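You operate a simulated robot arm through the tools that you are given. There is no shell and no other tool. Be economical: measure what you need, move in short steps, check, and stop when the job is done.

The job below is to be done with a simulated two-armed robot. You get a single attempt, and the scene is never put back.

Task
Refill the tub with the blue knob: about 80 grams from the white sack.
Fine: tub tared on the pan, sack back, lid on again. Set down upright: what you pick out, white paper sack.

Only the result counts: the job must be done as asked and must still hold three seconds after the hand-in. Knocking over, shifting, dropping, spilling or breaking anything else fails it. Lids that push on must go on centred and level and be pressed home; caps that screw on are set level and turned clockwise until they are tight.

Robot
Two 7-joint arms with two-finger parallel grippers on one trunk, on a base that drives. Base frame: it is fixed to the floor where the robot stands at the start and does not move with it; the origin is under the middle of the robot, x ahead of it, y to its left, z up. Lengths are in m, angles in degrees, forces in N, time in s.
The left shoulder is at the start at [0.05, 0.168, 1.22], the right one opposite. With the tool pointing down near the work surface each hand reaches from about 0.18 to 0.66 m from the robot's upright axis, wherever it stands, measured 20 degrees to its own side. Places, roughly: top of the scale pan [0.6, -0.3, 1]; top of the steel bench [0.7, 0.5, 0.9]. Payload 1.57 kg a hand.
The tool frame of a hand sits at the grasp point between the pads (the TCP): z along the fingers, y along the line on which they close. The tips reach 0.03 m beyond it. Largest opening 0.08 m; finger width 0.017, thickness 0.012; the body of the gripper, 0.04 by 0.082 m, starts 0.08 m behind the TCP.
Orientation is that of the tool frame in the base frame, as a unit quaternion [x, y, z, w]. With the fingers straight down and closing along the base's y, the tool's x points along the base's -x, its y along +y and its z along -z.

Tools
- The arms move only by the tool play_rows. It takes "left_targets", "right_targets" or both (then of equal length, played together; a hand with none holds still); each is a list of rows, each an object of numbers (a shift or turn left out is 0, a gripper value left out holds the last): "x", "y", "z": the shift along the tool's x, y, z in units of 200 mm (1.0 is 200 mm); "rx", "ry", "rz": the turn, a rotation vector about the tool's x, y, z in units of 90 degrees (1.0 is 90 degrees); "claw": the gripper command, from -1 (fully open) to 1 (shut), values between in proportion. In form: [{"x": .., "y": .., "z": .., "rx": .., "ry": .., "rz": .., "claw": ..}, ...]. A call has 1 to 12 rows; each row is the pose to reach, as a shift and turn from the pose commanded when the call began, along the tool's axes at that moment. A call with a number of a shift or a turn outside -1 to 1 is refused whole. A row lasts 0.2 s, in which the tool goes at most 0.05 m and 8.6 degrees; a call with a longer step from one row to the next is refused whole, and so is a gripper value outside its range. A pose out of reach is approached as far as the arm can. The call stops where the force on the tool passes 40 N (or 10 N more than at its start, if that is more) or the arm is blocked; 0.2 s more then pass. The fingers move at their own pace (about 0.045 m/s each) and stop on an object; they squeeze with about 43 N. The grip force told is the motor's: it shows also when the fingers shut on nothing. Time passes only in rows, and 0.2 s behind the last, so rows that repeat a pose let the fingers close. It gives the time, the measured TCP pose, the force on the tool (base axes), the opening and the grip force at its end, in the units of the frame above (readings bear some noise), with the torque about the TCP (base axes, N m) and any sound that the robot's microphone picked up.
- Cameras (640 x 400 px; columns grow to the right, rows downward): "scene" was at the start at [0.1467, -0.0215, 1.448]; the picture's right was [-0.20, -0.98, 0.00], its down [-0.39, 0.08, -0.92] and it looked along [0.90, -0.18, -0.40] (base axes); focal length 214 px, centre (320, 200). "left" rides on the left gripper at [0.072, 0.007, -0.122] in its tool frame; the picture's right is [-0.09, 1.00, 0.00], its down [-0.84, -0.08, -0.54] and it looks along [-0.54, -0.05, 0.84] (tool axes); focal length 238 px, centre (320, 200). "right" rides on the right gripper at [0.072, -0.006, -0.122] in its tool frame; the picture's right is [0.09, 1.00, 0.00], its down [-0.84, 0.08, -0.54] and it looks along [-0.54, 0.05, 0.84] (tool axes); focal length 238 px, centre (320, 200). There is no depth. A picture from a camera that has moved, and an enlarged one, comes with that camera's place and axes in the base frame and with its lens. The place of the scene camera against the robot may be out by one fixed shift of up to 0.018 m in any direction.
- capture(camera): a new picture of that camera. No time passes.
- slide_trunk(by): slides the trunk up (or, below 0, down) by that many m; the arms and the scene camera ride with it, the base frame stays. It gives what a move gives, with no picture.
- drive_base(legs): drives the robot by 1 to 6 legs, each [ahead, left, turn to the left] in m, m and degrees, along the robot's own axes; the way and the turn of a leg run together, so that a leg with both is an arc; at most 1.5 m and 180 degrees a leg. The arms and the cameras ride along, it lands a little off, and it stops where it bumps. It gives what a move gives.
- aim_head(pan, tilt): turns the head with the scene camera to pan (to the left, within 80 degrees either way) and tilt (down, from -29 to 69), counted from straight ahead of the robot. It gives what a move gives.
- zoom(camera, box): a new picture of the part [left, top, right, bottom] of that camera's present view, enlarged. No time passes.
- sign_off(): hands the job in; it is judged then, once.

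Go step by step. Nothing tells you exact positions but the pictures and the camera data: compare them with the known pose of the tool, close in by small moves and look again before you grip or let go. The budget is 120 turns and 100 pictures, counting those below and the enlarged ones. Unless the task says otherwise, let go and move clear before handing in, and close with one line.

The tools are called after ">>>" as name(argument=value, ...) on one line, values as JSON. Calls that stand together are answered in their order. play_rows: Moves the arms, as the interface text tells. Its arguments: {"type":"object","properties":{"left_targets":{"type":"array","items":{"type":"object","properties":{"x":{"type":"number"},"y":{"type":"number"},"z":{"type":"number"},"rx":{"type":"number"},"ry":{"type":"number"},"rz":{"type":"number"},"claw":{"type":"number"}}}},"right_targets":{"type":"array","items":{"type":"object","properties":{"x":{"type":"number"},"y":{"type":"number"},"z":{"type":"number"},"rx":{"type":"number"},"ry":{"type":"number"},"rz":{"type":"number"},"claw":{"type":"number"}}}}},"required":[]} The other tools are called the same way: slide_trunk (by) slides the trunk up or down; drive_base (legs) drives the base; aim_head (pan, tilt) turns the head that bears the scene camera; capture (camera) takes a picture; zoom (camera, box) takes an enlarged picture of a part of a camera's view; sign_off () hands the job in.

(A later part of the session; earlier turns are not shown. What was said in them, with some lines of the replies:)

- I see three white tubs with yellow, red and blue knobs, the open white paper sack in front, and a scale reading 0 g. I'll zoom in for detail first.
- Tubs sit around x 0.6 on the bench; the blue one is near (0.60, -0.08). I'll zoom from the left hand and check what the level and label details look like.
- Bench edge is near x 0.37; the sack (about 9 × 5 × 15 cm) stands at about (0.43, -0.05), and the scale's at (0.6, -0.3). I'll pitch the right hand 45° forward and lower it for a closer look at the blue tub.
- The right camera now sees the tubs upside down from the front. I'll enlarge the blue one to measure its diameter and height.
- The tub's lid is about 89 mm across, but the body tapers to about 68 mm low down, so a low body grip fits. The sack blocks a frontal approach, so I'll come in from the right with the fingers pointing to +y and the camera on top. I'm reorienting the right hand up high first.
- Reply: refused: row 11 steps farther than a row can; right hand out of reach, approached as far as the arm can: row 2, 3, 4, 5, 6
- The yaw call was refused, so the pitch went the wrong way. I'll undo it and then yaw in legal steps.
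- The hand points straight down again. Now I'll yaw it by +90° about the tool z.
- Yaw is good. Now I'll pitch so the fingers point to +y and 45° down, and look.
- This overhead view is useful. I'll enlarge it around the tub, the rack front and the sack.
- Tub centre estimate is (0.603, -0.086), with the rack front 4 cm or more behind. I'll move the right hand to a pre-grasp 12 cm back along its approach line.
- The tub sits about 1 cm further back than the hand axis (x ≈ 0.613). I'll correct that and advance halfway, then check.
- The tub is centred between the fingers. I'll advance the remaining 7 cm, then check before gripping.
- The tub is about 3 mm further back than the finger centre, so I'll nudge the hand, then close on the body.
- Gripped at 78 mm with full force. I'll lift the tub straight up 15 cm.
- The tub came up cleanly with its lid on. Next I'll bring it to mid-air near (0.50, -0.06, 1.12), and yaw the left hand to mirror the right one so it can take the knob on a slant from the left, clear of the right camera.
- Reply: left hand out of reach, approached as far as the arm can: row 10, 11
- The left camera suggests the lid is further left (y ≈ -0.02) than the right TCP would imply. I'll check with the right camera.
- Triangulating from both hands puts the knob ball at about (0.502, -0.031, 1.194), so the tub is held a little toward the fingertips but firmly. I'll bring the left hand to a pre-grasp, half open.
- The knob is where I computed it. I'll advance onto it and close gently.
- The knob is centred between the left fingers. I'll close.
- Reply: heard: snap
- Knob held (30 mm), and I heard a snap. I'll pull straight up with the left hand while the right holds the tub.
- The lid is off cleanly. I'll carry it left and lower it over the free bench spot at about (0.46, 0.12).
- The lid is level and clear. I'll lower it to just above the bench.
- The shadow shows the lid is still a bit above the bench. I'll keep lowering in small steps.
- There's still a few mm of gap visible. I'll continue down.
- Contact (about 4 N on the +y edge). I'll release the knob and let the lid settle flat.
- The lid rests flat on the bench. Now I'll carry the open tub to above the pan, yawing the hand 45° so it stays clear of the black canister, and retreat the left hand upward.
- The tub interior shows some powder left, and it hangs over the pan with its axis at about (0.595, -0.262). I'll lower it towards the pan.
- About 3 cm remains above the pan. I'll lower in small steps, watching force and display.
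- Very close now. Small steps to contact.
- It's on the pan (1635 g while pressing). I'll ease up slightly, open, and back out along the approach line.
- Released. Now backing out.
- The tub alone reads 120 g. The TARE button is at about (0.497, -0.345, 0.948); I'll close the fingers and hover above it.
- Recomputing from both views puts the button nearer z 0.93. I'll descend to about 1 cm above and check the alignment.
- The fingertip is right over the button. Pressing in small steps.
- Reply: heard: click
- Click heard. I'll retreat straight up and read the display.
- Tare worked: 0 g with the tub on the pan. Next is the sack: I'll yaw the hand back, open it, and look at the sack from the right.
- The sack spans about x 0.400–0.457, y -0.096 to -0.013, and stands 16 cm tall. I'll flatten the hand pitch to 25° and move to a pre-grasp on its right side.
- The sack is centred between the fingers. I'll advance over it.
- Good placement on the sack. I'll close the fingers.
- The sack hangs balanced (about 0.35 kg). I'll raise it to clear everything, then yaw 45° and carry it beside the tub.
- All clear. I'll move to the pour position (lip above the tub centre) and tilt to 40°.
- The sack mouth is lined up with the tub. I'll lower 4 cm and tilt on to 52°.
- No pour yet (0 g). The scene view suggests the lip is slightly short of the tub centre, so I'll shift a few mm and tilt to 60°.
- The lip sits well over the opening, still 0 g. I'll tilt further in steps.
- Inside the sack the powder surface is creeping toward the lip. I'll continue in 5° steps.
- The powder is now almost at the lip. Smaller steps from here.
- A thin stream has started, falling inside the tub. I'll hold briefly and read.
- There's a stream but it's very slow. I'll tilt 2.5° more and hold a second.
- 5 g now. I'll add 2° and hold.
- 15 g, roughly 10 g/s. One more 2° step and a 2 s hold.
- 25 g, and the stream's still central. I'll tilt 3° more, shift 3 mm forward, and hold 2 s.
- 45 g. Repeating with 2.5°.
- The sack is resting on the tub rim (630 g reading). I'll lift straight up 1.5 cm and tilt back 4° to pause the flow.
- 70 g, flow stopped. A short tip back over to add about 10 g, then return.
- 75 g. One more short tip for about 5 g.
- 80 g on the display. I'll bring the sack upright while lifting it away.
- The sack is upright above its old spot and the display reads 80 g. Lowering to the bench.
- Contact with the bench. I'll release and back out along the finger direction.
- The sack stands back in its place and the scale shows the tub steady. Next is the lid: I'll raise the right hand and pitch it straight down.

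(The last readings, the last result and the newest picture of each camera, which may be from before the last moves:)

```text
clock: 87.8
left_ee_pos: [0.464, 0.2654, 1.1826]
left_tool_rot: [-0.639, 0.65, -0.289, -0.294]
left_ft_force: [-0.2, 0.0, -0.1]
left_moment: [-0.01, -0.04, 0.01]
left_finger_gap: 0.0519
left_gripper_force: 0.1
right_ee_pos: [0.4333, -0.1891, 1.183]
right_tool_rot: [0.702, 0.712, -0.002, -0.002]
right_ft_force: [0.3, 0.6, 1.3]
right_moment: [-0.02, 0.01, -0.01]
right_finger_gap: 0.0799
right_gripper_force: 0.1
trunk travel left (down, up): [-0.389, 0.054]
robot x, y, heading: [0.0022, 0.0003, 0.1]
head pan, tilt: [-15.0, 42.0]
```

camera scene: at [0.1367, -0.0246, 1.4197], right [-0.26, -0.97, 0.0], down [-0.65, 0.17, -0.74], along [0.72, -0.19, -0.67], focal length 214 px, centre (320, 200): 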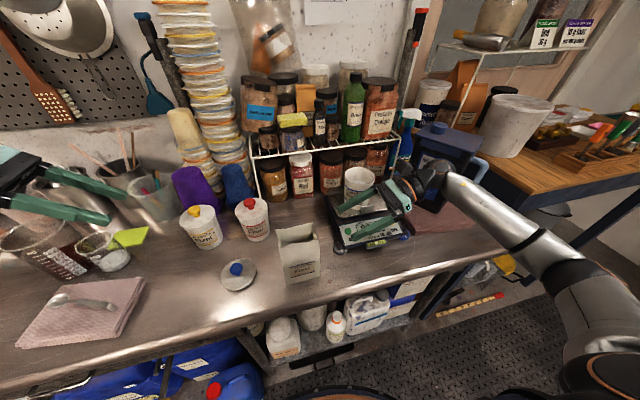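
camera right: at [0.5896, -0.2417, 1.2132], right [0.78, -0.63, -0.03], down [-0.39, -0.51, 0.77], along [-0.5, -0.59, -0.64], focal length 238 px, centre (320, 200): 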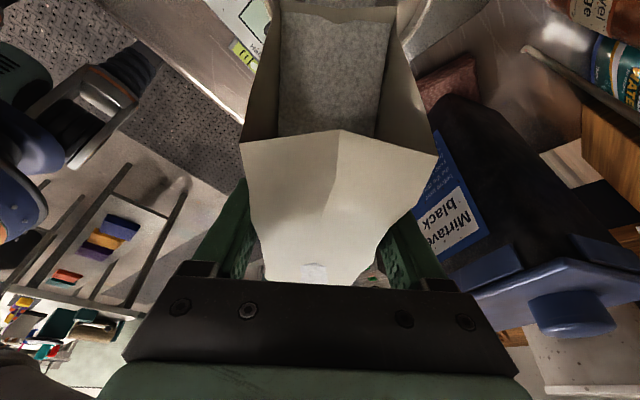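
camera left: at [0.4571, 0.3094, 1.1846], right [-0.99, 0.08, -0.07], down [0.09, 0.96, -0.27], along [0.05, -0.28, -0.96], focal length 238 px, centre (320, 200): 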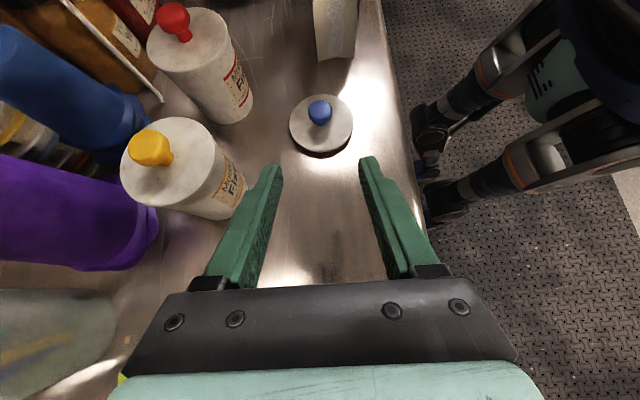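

>>> play_rows(right_targets=[{"x": 0.2, "y": 0.04}, {"x": 0.4, "y": 0.08}, {"x": 0.6, "y": 0.12}, {"x": 0.8, "y": 0.17}], left_targets=[{"z": -0.2}, {"z": -0.4}, {"z": -0.6}, {"z": -0.75}])

>>> play_rows(right_targets=[{"x": 0.2, "z": 0.1}, {"x": 0.4, "z": 0.2}, {"x": 0.6, "z": 0.35}, {"x": 0.71, "z": 0.55}, {"x": 0.715, "z": 0.7}])

>>> capture(camera="right")

```text
clock: 88.8
left_ee_pos: [0.4655, 0.3762, 1.281]
left_tool_rot: [-0.638, 0.65, -0.291, -0.294]
left_ft_force: [0.2, 0.4, 0.2]
left_moment: [-0.03, -0.01, 0.01]
left_finger_gap: 0.0522
left_gripper_force: 0.1
right_ee_pos: [0.4662, -0.0293, 1.1848]
right_tool_rot: [0.703, 0.712, -0.001, -0.002]
right_ft_force: [0.5, -0.4, -0.8]
right_moment: [0.02, 0.05, 0.01]
right_finger_gap: 0.0803
right_gripper_force: 0.2
trunk travel left (down, up): [-0.389, 0.054]
robot x, y, heading: [0.0038, 0.0009, -0.2]
head pan, tilt: [-15.0, 42.0]
```

```text
clock: 90.0
left_ee_pos: [0.4666, 0.3763, 1.2804]
left_tool_rot: [-0.639, 0.649, -0.289, -0.293]
left_ft_force: [-0.4, -1.2, -0.1]
left_moment: [-0.01, -0.02, 0.04]
left_finger_gap: 0.0519
left_gripper_force: 0.0
right_ee_pos: [0.4624, 0.112, 1.0429]
right_tool_rot: [0.702, 0.712, -0.001, -0.002]
right_ft_force: [0.0, 0.1, -0.3]
right_moment: [-0.01, -0.02, -0.01]
right_finger_gap: 0.0798
right_gripper_force: 0.0
trunk travel left (down, up): [-0.389, 0.054]
robot x, y, heading: [-0.0028, -0.0005, -0.2]
head pan, tilt: [-15.0, 42.0]
```

```text
13 pictures are left
camera right: at [0.4548, 0.1844, 1.1654], right [0.99, 0.11, 0.0], down [0.09, -0.84, 0.54], along [0.05, -0.54, -0.84], focal length 238 px, centre (320, 200)
```

right: 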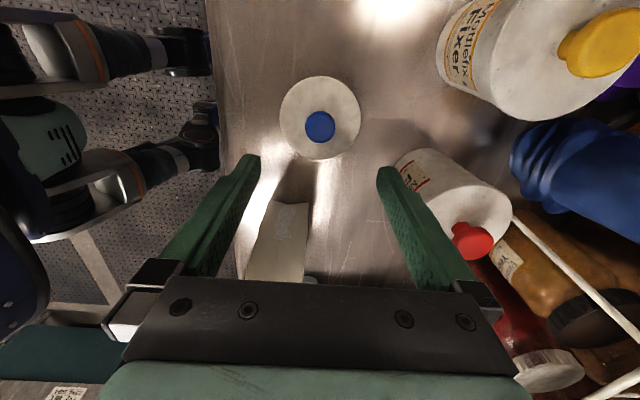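

The knob is right below the TCP (about (0.460, 0.115)). I'll descend to it.

>>> play_rows(right_targets=[{"x": 0.015, "y": -0.01, "z": 0.2, "claw": -0.3}, {"x": 0.015, "y": -0.01, "z": 0.4}, {"x": 0.015, "y": -0.01, "z": 0.5}, {"x": 0.015, "y": -0.01, "z": 0.54}])

>>> zoom(camera="scene", box=[180, 200, 310, 300])

```text
clock: 91.0
left_ee_pos: [0.4666, 0.3751, 1.2816]
left_tool_rot: [-0.639, 0.649, -0.289, -0.293]
left_ft_force: [0.4, -0.1, 0.1]
left_moment: [-0.01, 0.01, -0.02]
left_finger_gap: 0.0521
left_gripper_force: 0.0
right_ee_pos: [0.461, 0.1168, 0.9345]
right_tool_rot: [0.702, 0.712, -0.001, -0.003]
right_ft_force: [0.1, 0.6, 0.7]
right_moment: [0.04, -0.01, -0.05]
right_finger_gap: 0.0521
right_gripper_force: 0.1
trunk travel left (down, up): [-0.389, 0.054]
robot x, y, heading: [-0.0008, -0.0038, 0.2]
head pan, tilt: [-15.0, 42.0]
```

```text
4.00 times, centred on (245, 250) of scene
camera zoom: at [0.1369, -0.0246, 1.4197], right [-0.26, -0.97, 0.0], down [-0.65, 0.17, -0.74], along [0.72, -0.19, -0.67], focal length 858 px, centre (620, 0)
```

zoom: 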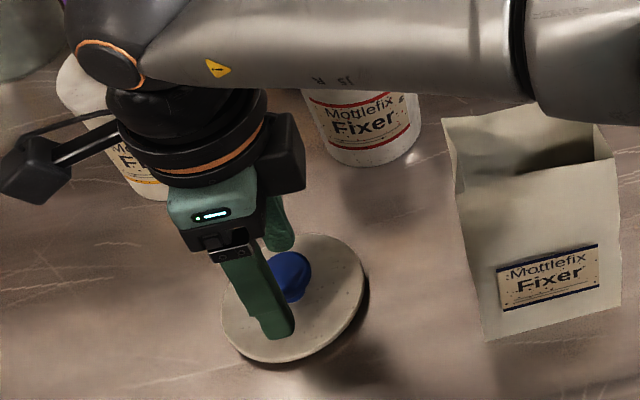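

The knob is between the fingers. Closing and lifting.

>>> play_rows(right_targets=[{"claw": 0.3}, {"claw": 0.7}, {"claw": 1}, {"claw": 1}, {"claw": 1}])

>>> play_rows(right_targets=[{"z": -0.1}, {"z": -0.3}, {"z": -0.5}, {"z": -0.7}, {"z": -0.9}])

>>> capture(camera="right")

```text
clock: 92.2
left_ee_pos: [0.4656, 0.3764, 1.2809]
left_tool_rot: [-0.639, 0.649, -0.289, -0.293]
left_ft_force: [-0.1, 0.2, 0.2]
left_moment: [-0.01, -0.02, -0.01]
left_finger_gap: 0.0518
left_gripper_force: 0.1
right_ee_pos: [0.46, 0.1169, 0.9339]
right_tool_rot: [0.702, 0.712, -0.002, -0.002]
right_ft_force: [0.0, 0.2, 0.0]
right_moment: [-0.02, -0.01, 0.05]
right_finger_gap: 0.03
right_gripper_force: 39.4
trunk travel left (down, up): [-0.389, 0.054]
robot x, y, heading: [-0.0013, -0.0007, -0.2]
head pan, tilt: [-15.0, 42.0]
```

```text
clock: 93.4
left_ee_pos: [0.4672, 0.3761, 1.2813]
left_tool_rot: [-0.64, 0.65, -0.288, -0.292]
left_ft_force: [-0.4, -0.9, 0.6]
left_moment: [0.03, 0.02, -0.04]
left_finger_gap: 0.0519
left_gripper_force: 0.0
right_ee_pos: [0.461, 0.1154, 1.1169]
right_tool_rot: [0.702, 0.713, -0.001, -0.002]
right_ft_force: [-0.3, 0.2, -0.1]
right_moment: [0.01, 0.03, 0.0]
right_finger_gap: 0.03
right_gripper_force: 39.4
trunk travel left (down, up): [-0.389, 0.054]
robot x, y, heading: [0.0009, 0.0008, -0.1]
head pan, tilt: [-15.0, 42.0]
```

```text
11 pictures are left
camera right: at [0.4533, 0.1883, 1.2382], right [0.99, 0.11, -0.01], down [0.09, -0.84, 0.54], along [0.05, -0.54, -0.84], focal length 238 px, centre (320, 200)
```

right: 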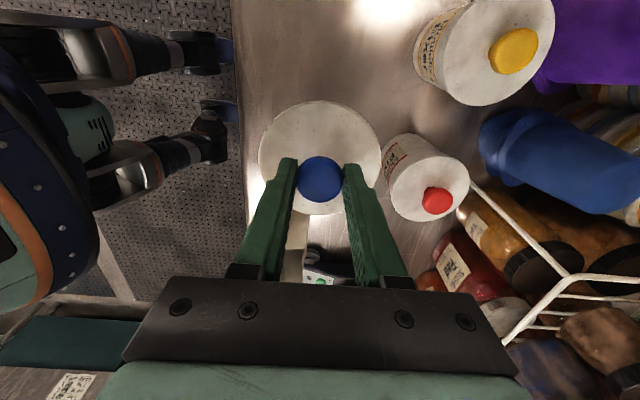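

The lid is held level. I'll raise it and carry it over to the tub on the pan.

>>> play_rows(right_targets=[{"z": -0.2}, {"z": -0.4}, {"x": -0.2, "y": 0.05, "z": -0.4}, {"x": -0.4, "y": 0.1, "z": -0.4}, {"x": -0.6, "y": 0.16, "z": -0.4}, {"x": -0.8, "y": 0.22, "z": -0.4}, {"x": -1.0, "y": 0.28, "z": -0.4}])

>>> play_rows(right_targets=[{"x": -0.2, "y": 0.06}, {"x": -0.4, "y": 0.12}, {"x": -0.6, "y": 0.18}, {"x": -0.8, "y": 0.25}, {"x": -0.92, "y": 0.296}])

>>> capture(camera="right")

>>> zoom(camera="scene", box=[310, 90, 450, 250])

```text
clock: 95.0
left_ee_pos: [0.4674, 0.3759, 1.2821]
left_tool_rot: [-0.64, 0.649, -0.289, -0.293]
left_ft_force: [-0.2, -0.5, -0.3]
left_moment: [0.02, -0.02, 0.01]
left_finger_gap: 0.052
left_gripper_force: 0.0
right_ee_pos: [0.5212, -0.0839, 1.1971]
right_tool_rot: [0.702, 0.712, 0.0, -0.003]
right_ft_force: [0.4, -0.6, 0.1]
right_moment: [0.02, -0.01, -0.03]
right_finger_gap: 0.0301
right_gripper_force: 39.1
trunk travel left (down, up): [-0.389, 0.054]
robot x, y, heading: [0.0005, -0.0015, -0.1]
head pan, tilt: [-15.0, 42.0]
```

```text
clock: 96.2
left_ee_pos: [0.4672, 0.3765, 1.2811]
left_tool_rot: [-0.639, 0.65, -0.288, -0.294]
left_ft_force: [-0.6, -0.4, -0.6]
left_moment: [0.01, 0.0, 0.02]
left_finger_gap: 0.0519
left_gripper_force: 0.1
right_ee_pos: [0.5812, -0.2648, 1.1961]
right_tool_rot: [0.701, 0.713, -0.002, -0.003]
right_ft_force: [0.2, 0.8, -0.3]
right_moment: [-0.03, -0.01, 0.0]
right_finger_gap: 0.0301
right_gripper_force: 39.4
trunk travel left (down, up): [-0.389, 0.054]
robot x, y, heading: [0.0024, -0.0034, -0.1]
head pan, tilt: [-15.0, 42.0]
```

```text
10 pictures are left
camera right: at [0.5745, -0.1924, 1.3184], right [0.99, 0.11, -0.01], down [0.09, -0.84, 0.54], along [0.05, -0.54, -0.84], focal length 238 px, centre (320, 200)
```

right: 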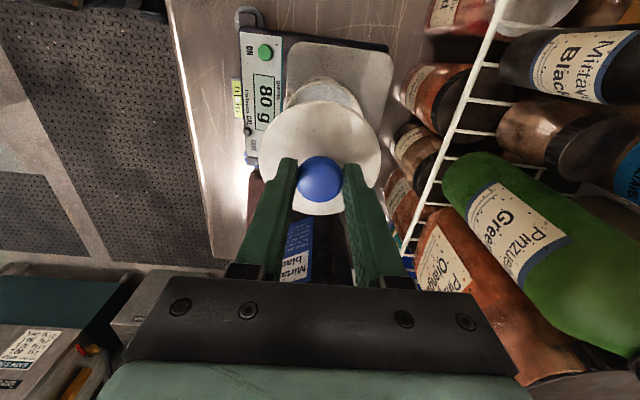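

```text
2.50 times, centred on (380, 170) of scene
camera zoom: at [0.137, -0.0247, 1.4197], right [-0.26, -0.97, 0.0], down [-0.65, 0.17, -0.74], along [0.72, -0.19, -0.67], focal length 536 px, centre (170, 275)
```

zoom: 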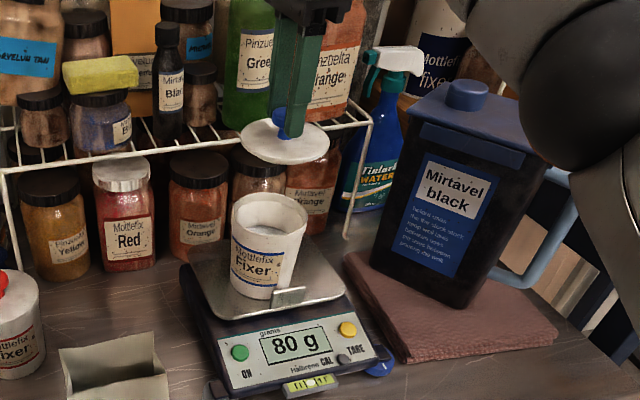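

The lid is right above the tub; the x alignment is good and y needs a closer check. I'll lower to about 2 cm above the rim and look closely.

>>> play_rows(right_targets=[{"z": 0.15}, {"z": 0.28}, {"z": 0.345}])

>>> zoom(camera="right", box=[230, 40, 410, 240])

>>> zoom(camera="scene", box=[340, 110, 420, 210])

```text
clock: 97.0
left_ee_pos: [0.4672, 0.3767, 1.2814]
left_tool_rot: [-0.64, 0.649, -0.289, -0.294]
left_ft_force: [-0.4, 0.0, -0.4]
left_moment: [-0.01, -0.01, -0.02]
left_finger_gap: 0.0521
left_gripper_force: 0.0
right_ee_pos: [0.5825, -0.267, 1.1247]
right_tool_rot: [0.702, 0.712, -0.002, -0.002]
right_ft_force: [-0.4, 0.0, -0.3]
right_moment: [0.03, -0.02, -0.02]
right_finger_gap: 0.0299
right_gripper_force: 39.3
trunk travel left (down, up): [-0.389, 0.054]
robot x, y, heading: [-0.0001, -0.0008, -0.0]
head pan, tilt: [-15.0, 42.0]
```

```text
2.00 times, centred on (320, 140) of right
camera zoom: at [0.5747, -0.1945, 1.248], right [0.99, 0.11, 0.0], down [0.09, -0.84, 0.54], along [0.05, -0.54, -0.84], focal length 477 px, centre (320, 320)
```

zoom: 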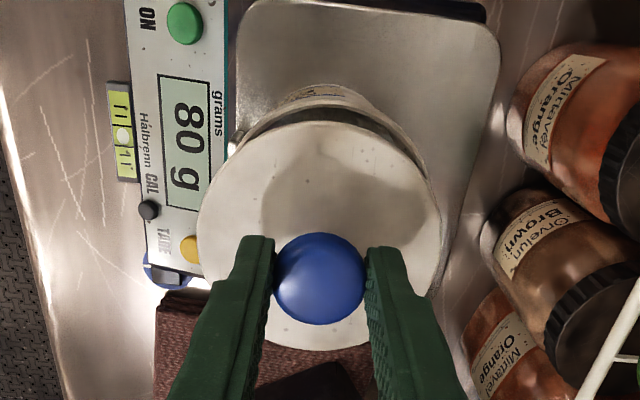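

```text
4.00 times, centred on (380, 160) of scene
camera zoom: at [0.137, -0.0248, 1.4197], right [-0.26, -0.97, 0.0], down [-0.65, 0.17, -0.74], along [0.72, -0.19, -0.67], focal length 858 px, centre (80, 360)
```

zoom: 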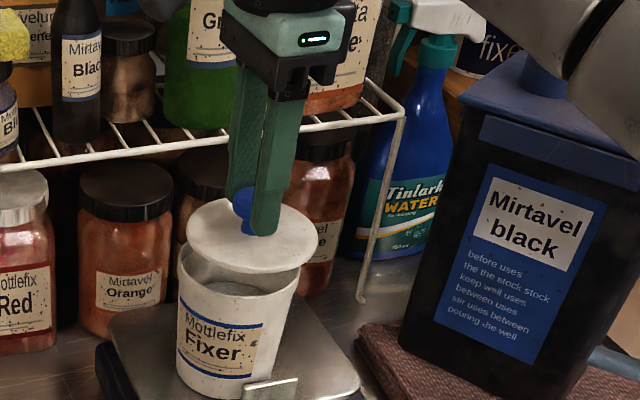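

Comparing both views, the lid should go about 4 mm toward +y and 3 mm toward +x. I'll correct that and lower gently to contact.

>>> play_rows(right_targets=[{"x": 0.02, "y": 0.015}, {"x": 0.02, "y": 0.015, "z": 0.04}, {"x": 0.02, "y": 0.015, "z": 0.07}])

>>> play_rows(right_targets=[{"z": 0.015}, {"z": 0.03}])

>>> zoom(camera="scene", box=[340, 120, 420, 250])

```text
clock: 97.8
left_ee_pos: [0.4671, 0.376, 1.2809]
left_tool_rot: [-0.639, 0.65, -0.289, -0.294]
left_ft_force: [-0.5, 0.1, -0.5]
left_moment: [0.0, -0.04, -0.02]
left_finger_gap: 0.0518
left_gripper_force: 0.1
right_ee_pos: [0.5851, -0.2627, 1.1108]
right_tool_rot: [0.702, 0.712, -0.002, -0.002]
right_ft_force: [0.5, 0.0, -0.1]
right_moment: [0.02, -0.02, 0.03]
right_finger_gap: 0.0302
right_gripper_force: 39.5
trunk travel left (down, up): [-0.389, 0.054]
robot x, y, heading: [-0.0017, 0.0021, -0.0]
head pan, tilt: [-15.0, 42.0]
```

```text
clock: 98.4
left_ee_pos: [0.4669, 0.3765, 1.2812]
left_tool_rot: [-0.64, 0.65, -0.288, -0.293]
left_ft_force: [0.3, 0.2, 0.0]
left_moment: [0.0, 0.04, 0.0]
left_finger_gap: 0.0521
left_gripper_force: 0.1
right_ee_pos: [0.586, -0.2627, 1.1059]
right_tool_rot: [0.702, 0.712, -0.001, -0.002]
right_ft_force: [-0.4, 0.2, -0.7]
right_moment: [0.01, 0.01, -0.01]
right_finger_gap: 0.03
right_gripper_force: 39.6
trunk travel left (down, up): [-0.389, 0.054]
robot x, y, heading: [0.0012, 0.0002, -0.1]
head pan, tilt: [-15.0, 42.0]
```

```text
3.08 times, centred on (380, 185) of scene
camera zoom: at [0.1369, -0.0246, 1.4197], right [-0.26, -0.97, 0.0], down [-0.65, 0.17, -0.74], along [0.72, -0.19, -0.67], focal length 660 px, centre (135, 246)
```

zoom: 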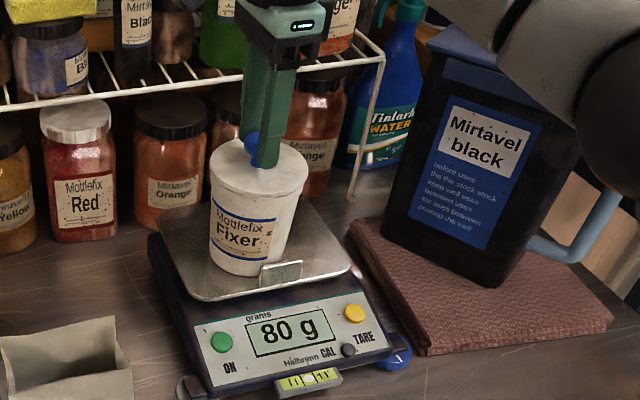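

The lid looks centred, just above the rim. Lowering in 2 mm steps.

>>> play_rows(right_targets=[{"z": 0.01}, {"z": 0.02}, {"z": 0.03}])

>>> play_rows(right_targets=[{"z": 0.01}, {"z": 0.02}])

```text
clock: 99.2
left_ee_pos: [0.4643, 0.3763, 1.2812]
left_tool_rot: [-0.64, 0.649, -0.29, -0.292]
left_ft_force: [-0.2, 0.6, -0.9]
left_moment: [0.02, 0.05, -0.02]
left_finger_gap: 0.0523
left_gripper_force: 0.0
right_ee_pos: [0.5846, -0.2623, 1.1042]
right_tool_rot: [0.702, 0.712, 0.002, 0.0]
right_ft_force: [-0.2, -1.4, 20.2]
right_moment: [-0.22, 0.14, -0.01]
right_finger_gap: 0.03
right_gripper_force: 39.5
trunk travel left (down, up): [-0.389, 0.054]
robot x, y, heading: [0.0037, 0.0033, 0.2]
head pan, tilt: [-15.0, 42.0]
heard: snap
```

```text
clock: 99.8
left_ee_pos: [0.4631, 0.3771, 1.2825]
left_tool_rot: [-0.639, 0.65, -0.29, -0.293]
left_ft_force: [-0.2, 0.6, 1.4]
left_moment: [-0.01, 0.0, -0.02]
left_finger_gap: 0.0518
left_gripper_force: 0.2
right_ee_pos: [0.5832, -0.2613, 1.1029]
right_tool_rot: [0.702, 0.712, 0.004, 0.002]
right_ft_force: [3.3, -4.9, 39.1]
right_moment: [-0.42, 0.08, 0.0]
right_finger_gap: 0.0301
right_gripper_force: 39.2
trunk travel left (down, up): [-0.389, 0.054]
robot x, y, heading: [-0.0009, 0.0013, 0.0]
head pan, tilt: [-15.0, 42.0]
```

A snap was heard and it was pressed to 39 N. I'll ease the pressure, release and lift off to inspect.

>>> play_rows(right_targets=[{"z": -0.02}, {"z": -0.035}, {"z": -0.035, "claw": 0.2}, {"z": -0.035, "claw": -0.3}, {"z": -0.035, "claw": -0.6}, {"z": -0.035, "claw": -0.6}])

>>> play_rows(right_targets=[{"z": -0.1}, {"z": -0.3}, {"z": -0.5}, {"z": -0.7}])

>>> zoom(camera="scene", box=[340, 130, 420, 240])

>>> zoom(camera="right", box=[230, 60, 410, 220])

```text
clock: 101.2
left_ee_pos: [0.4657, 0.3755, 1.2818]
left_tool_rot: [-0.639, 0.649, -0.289, -0.293]
left_ft_force: [-0.5, -0.3, 0.1]
left_moment: [0.07, 0.01, -0.03]
left_finger_gap: 0.052
left_gripper_force: 0.1
right_ee_pos: [0.5851, -0.2622, 1.1017]
right_tool_rot: [0.702, 0.712, -0.002, -0.002]
right_ft_force: [0.0, 0.1, 0.0]
right_moment: [0.0, 0.01, 0.02]
right_finger_gap: 0.064
right_gripper_force: 0.0
trunk travel left (down, up): [-0.389, 0.054]
robot x, y, heading: [-0.0006, 0.0047, -0.2]
head pan, tilt: [-15.0, 42.0]
```

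```text
clock: 102.2
left_ee_pos: [0.4647, 0.3777, 1.2806]
left_tool_rot: [-0.639, 0.649, -0.29, -0.294]
left_ft_force: [0.3, -0.1, -0.3]
left_moment: [0.03, 0.02, 0.01]
left_finger_gap: 0.0522
left_gripper_force: 0.0
right_ee_pos: [0.5797, -0.2606, 1.2441]
right_tool_rot: [0.701, 0.713, -0.001, -0.002]
right_ft_force: [-0.4, -0.6, 0.0]
right_moment: [0.01, -0.02, 0.03]
right_finger_gap: 0.0639
right_gripper_force: 0.0
right hand out of reach, approached as far as the arm can: row 4
trunk travel left (down, up): [-0.389, 0.054]
robot x, y, heading: [-0.0004, 0.0023, 0.0]
head pan, tilt: [-15.0, 42.0]
```

```text
3.64 times, centred on (380, 185) of scene
camera zoom: at [0.1361, -0.0235, 1.4198], right [-0.26, -0.97, 0.0], down [-0.65, 0.17, -0.74], along [0.72, -0.19, -0.67], focal length 780 px, centre (102, 254)
```

zoom: 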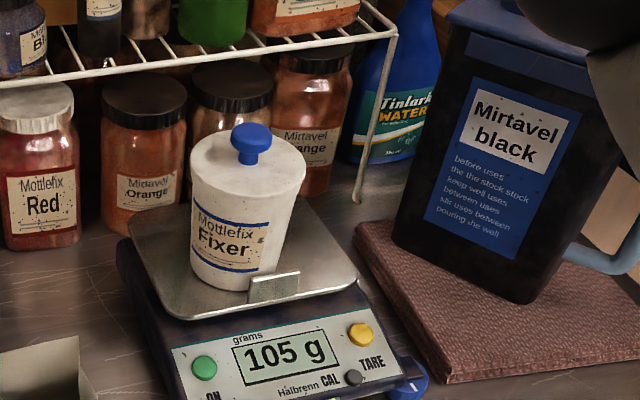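

```text
2.50 times, centred on (320, 140) of right
camera zoom: at [0.5714, -0.1883, 1.3661], right [0.99, 0.11, 0.0], down [0.09, -0.84, 0.54], along [0.06, -0.54, -0.84], focal length 596 px, centre (320, 350)
```

zoom: 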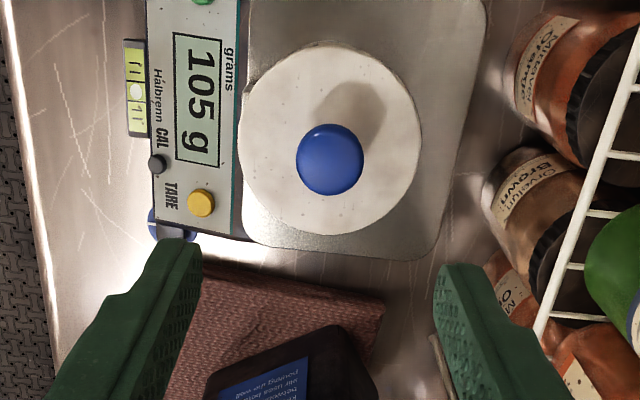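

The display reads 105 g (80 g of powder plus the 25 g lid), and the lid looks centred. I'll take one close look at the seam and a final full view.

>>> zoom(camera="scene", box=[358, 150, 408, 215])

>>> capture(camera="scene")

```text
6.15 times, centred on (383, 182) of scene
camera zoom: at [0.1361, -0.0235, 1.4198], right [-0.26, -0.97, 0.0], down [-0.65, 0.17, -0.74], along [0.72, -0.19, -0.67], focal length 1320 px, centre (-68, 308)
```

zoom: 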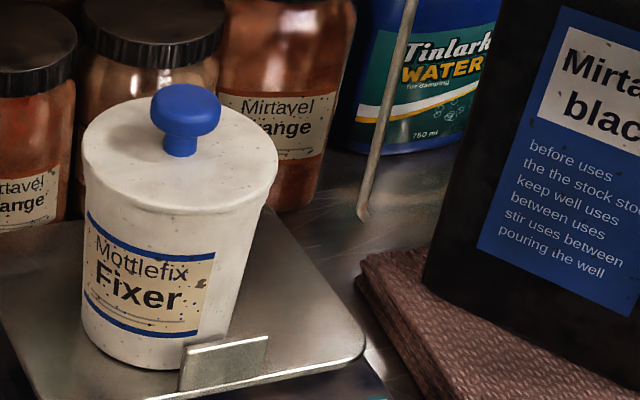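

```text
2 pictures are left
camera scene: at [0.1361, -0.0235, 1.4198], right [-0.26, -0.97, 0.0], down [-0.65, 0.17, -0.74], along [0.72, -0.19, -0.67], focal length 214 px, centre (320, 200)
```

scene: 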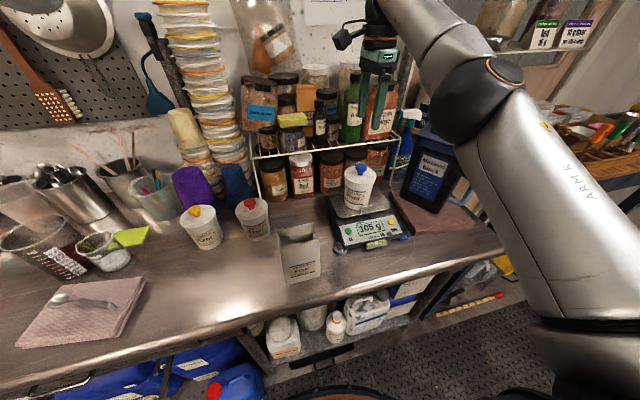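

The lid sits flush and level. The tub stands upright on the pan, the sack is back in place, nothing else has moved, and both hands are clear. Handing in.

>>> sign_off()

```text
The job is handed in.
```

I tared the blue-knob tub on the scale pan and refilled it with 80 g from the white sack, by the scale's reading. I pressed its lid back on until it snapped and left the tub upright on the pan, with the sack upright back at its place.
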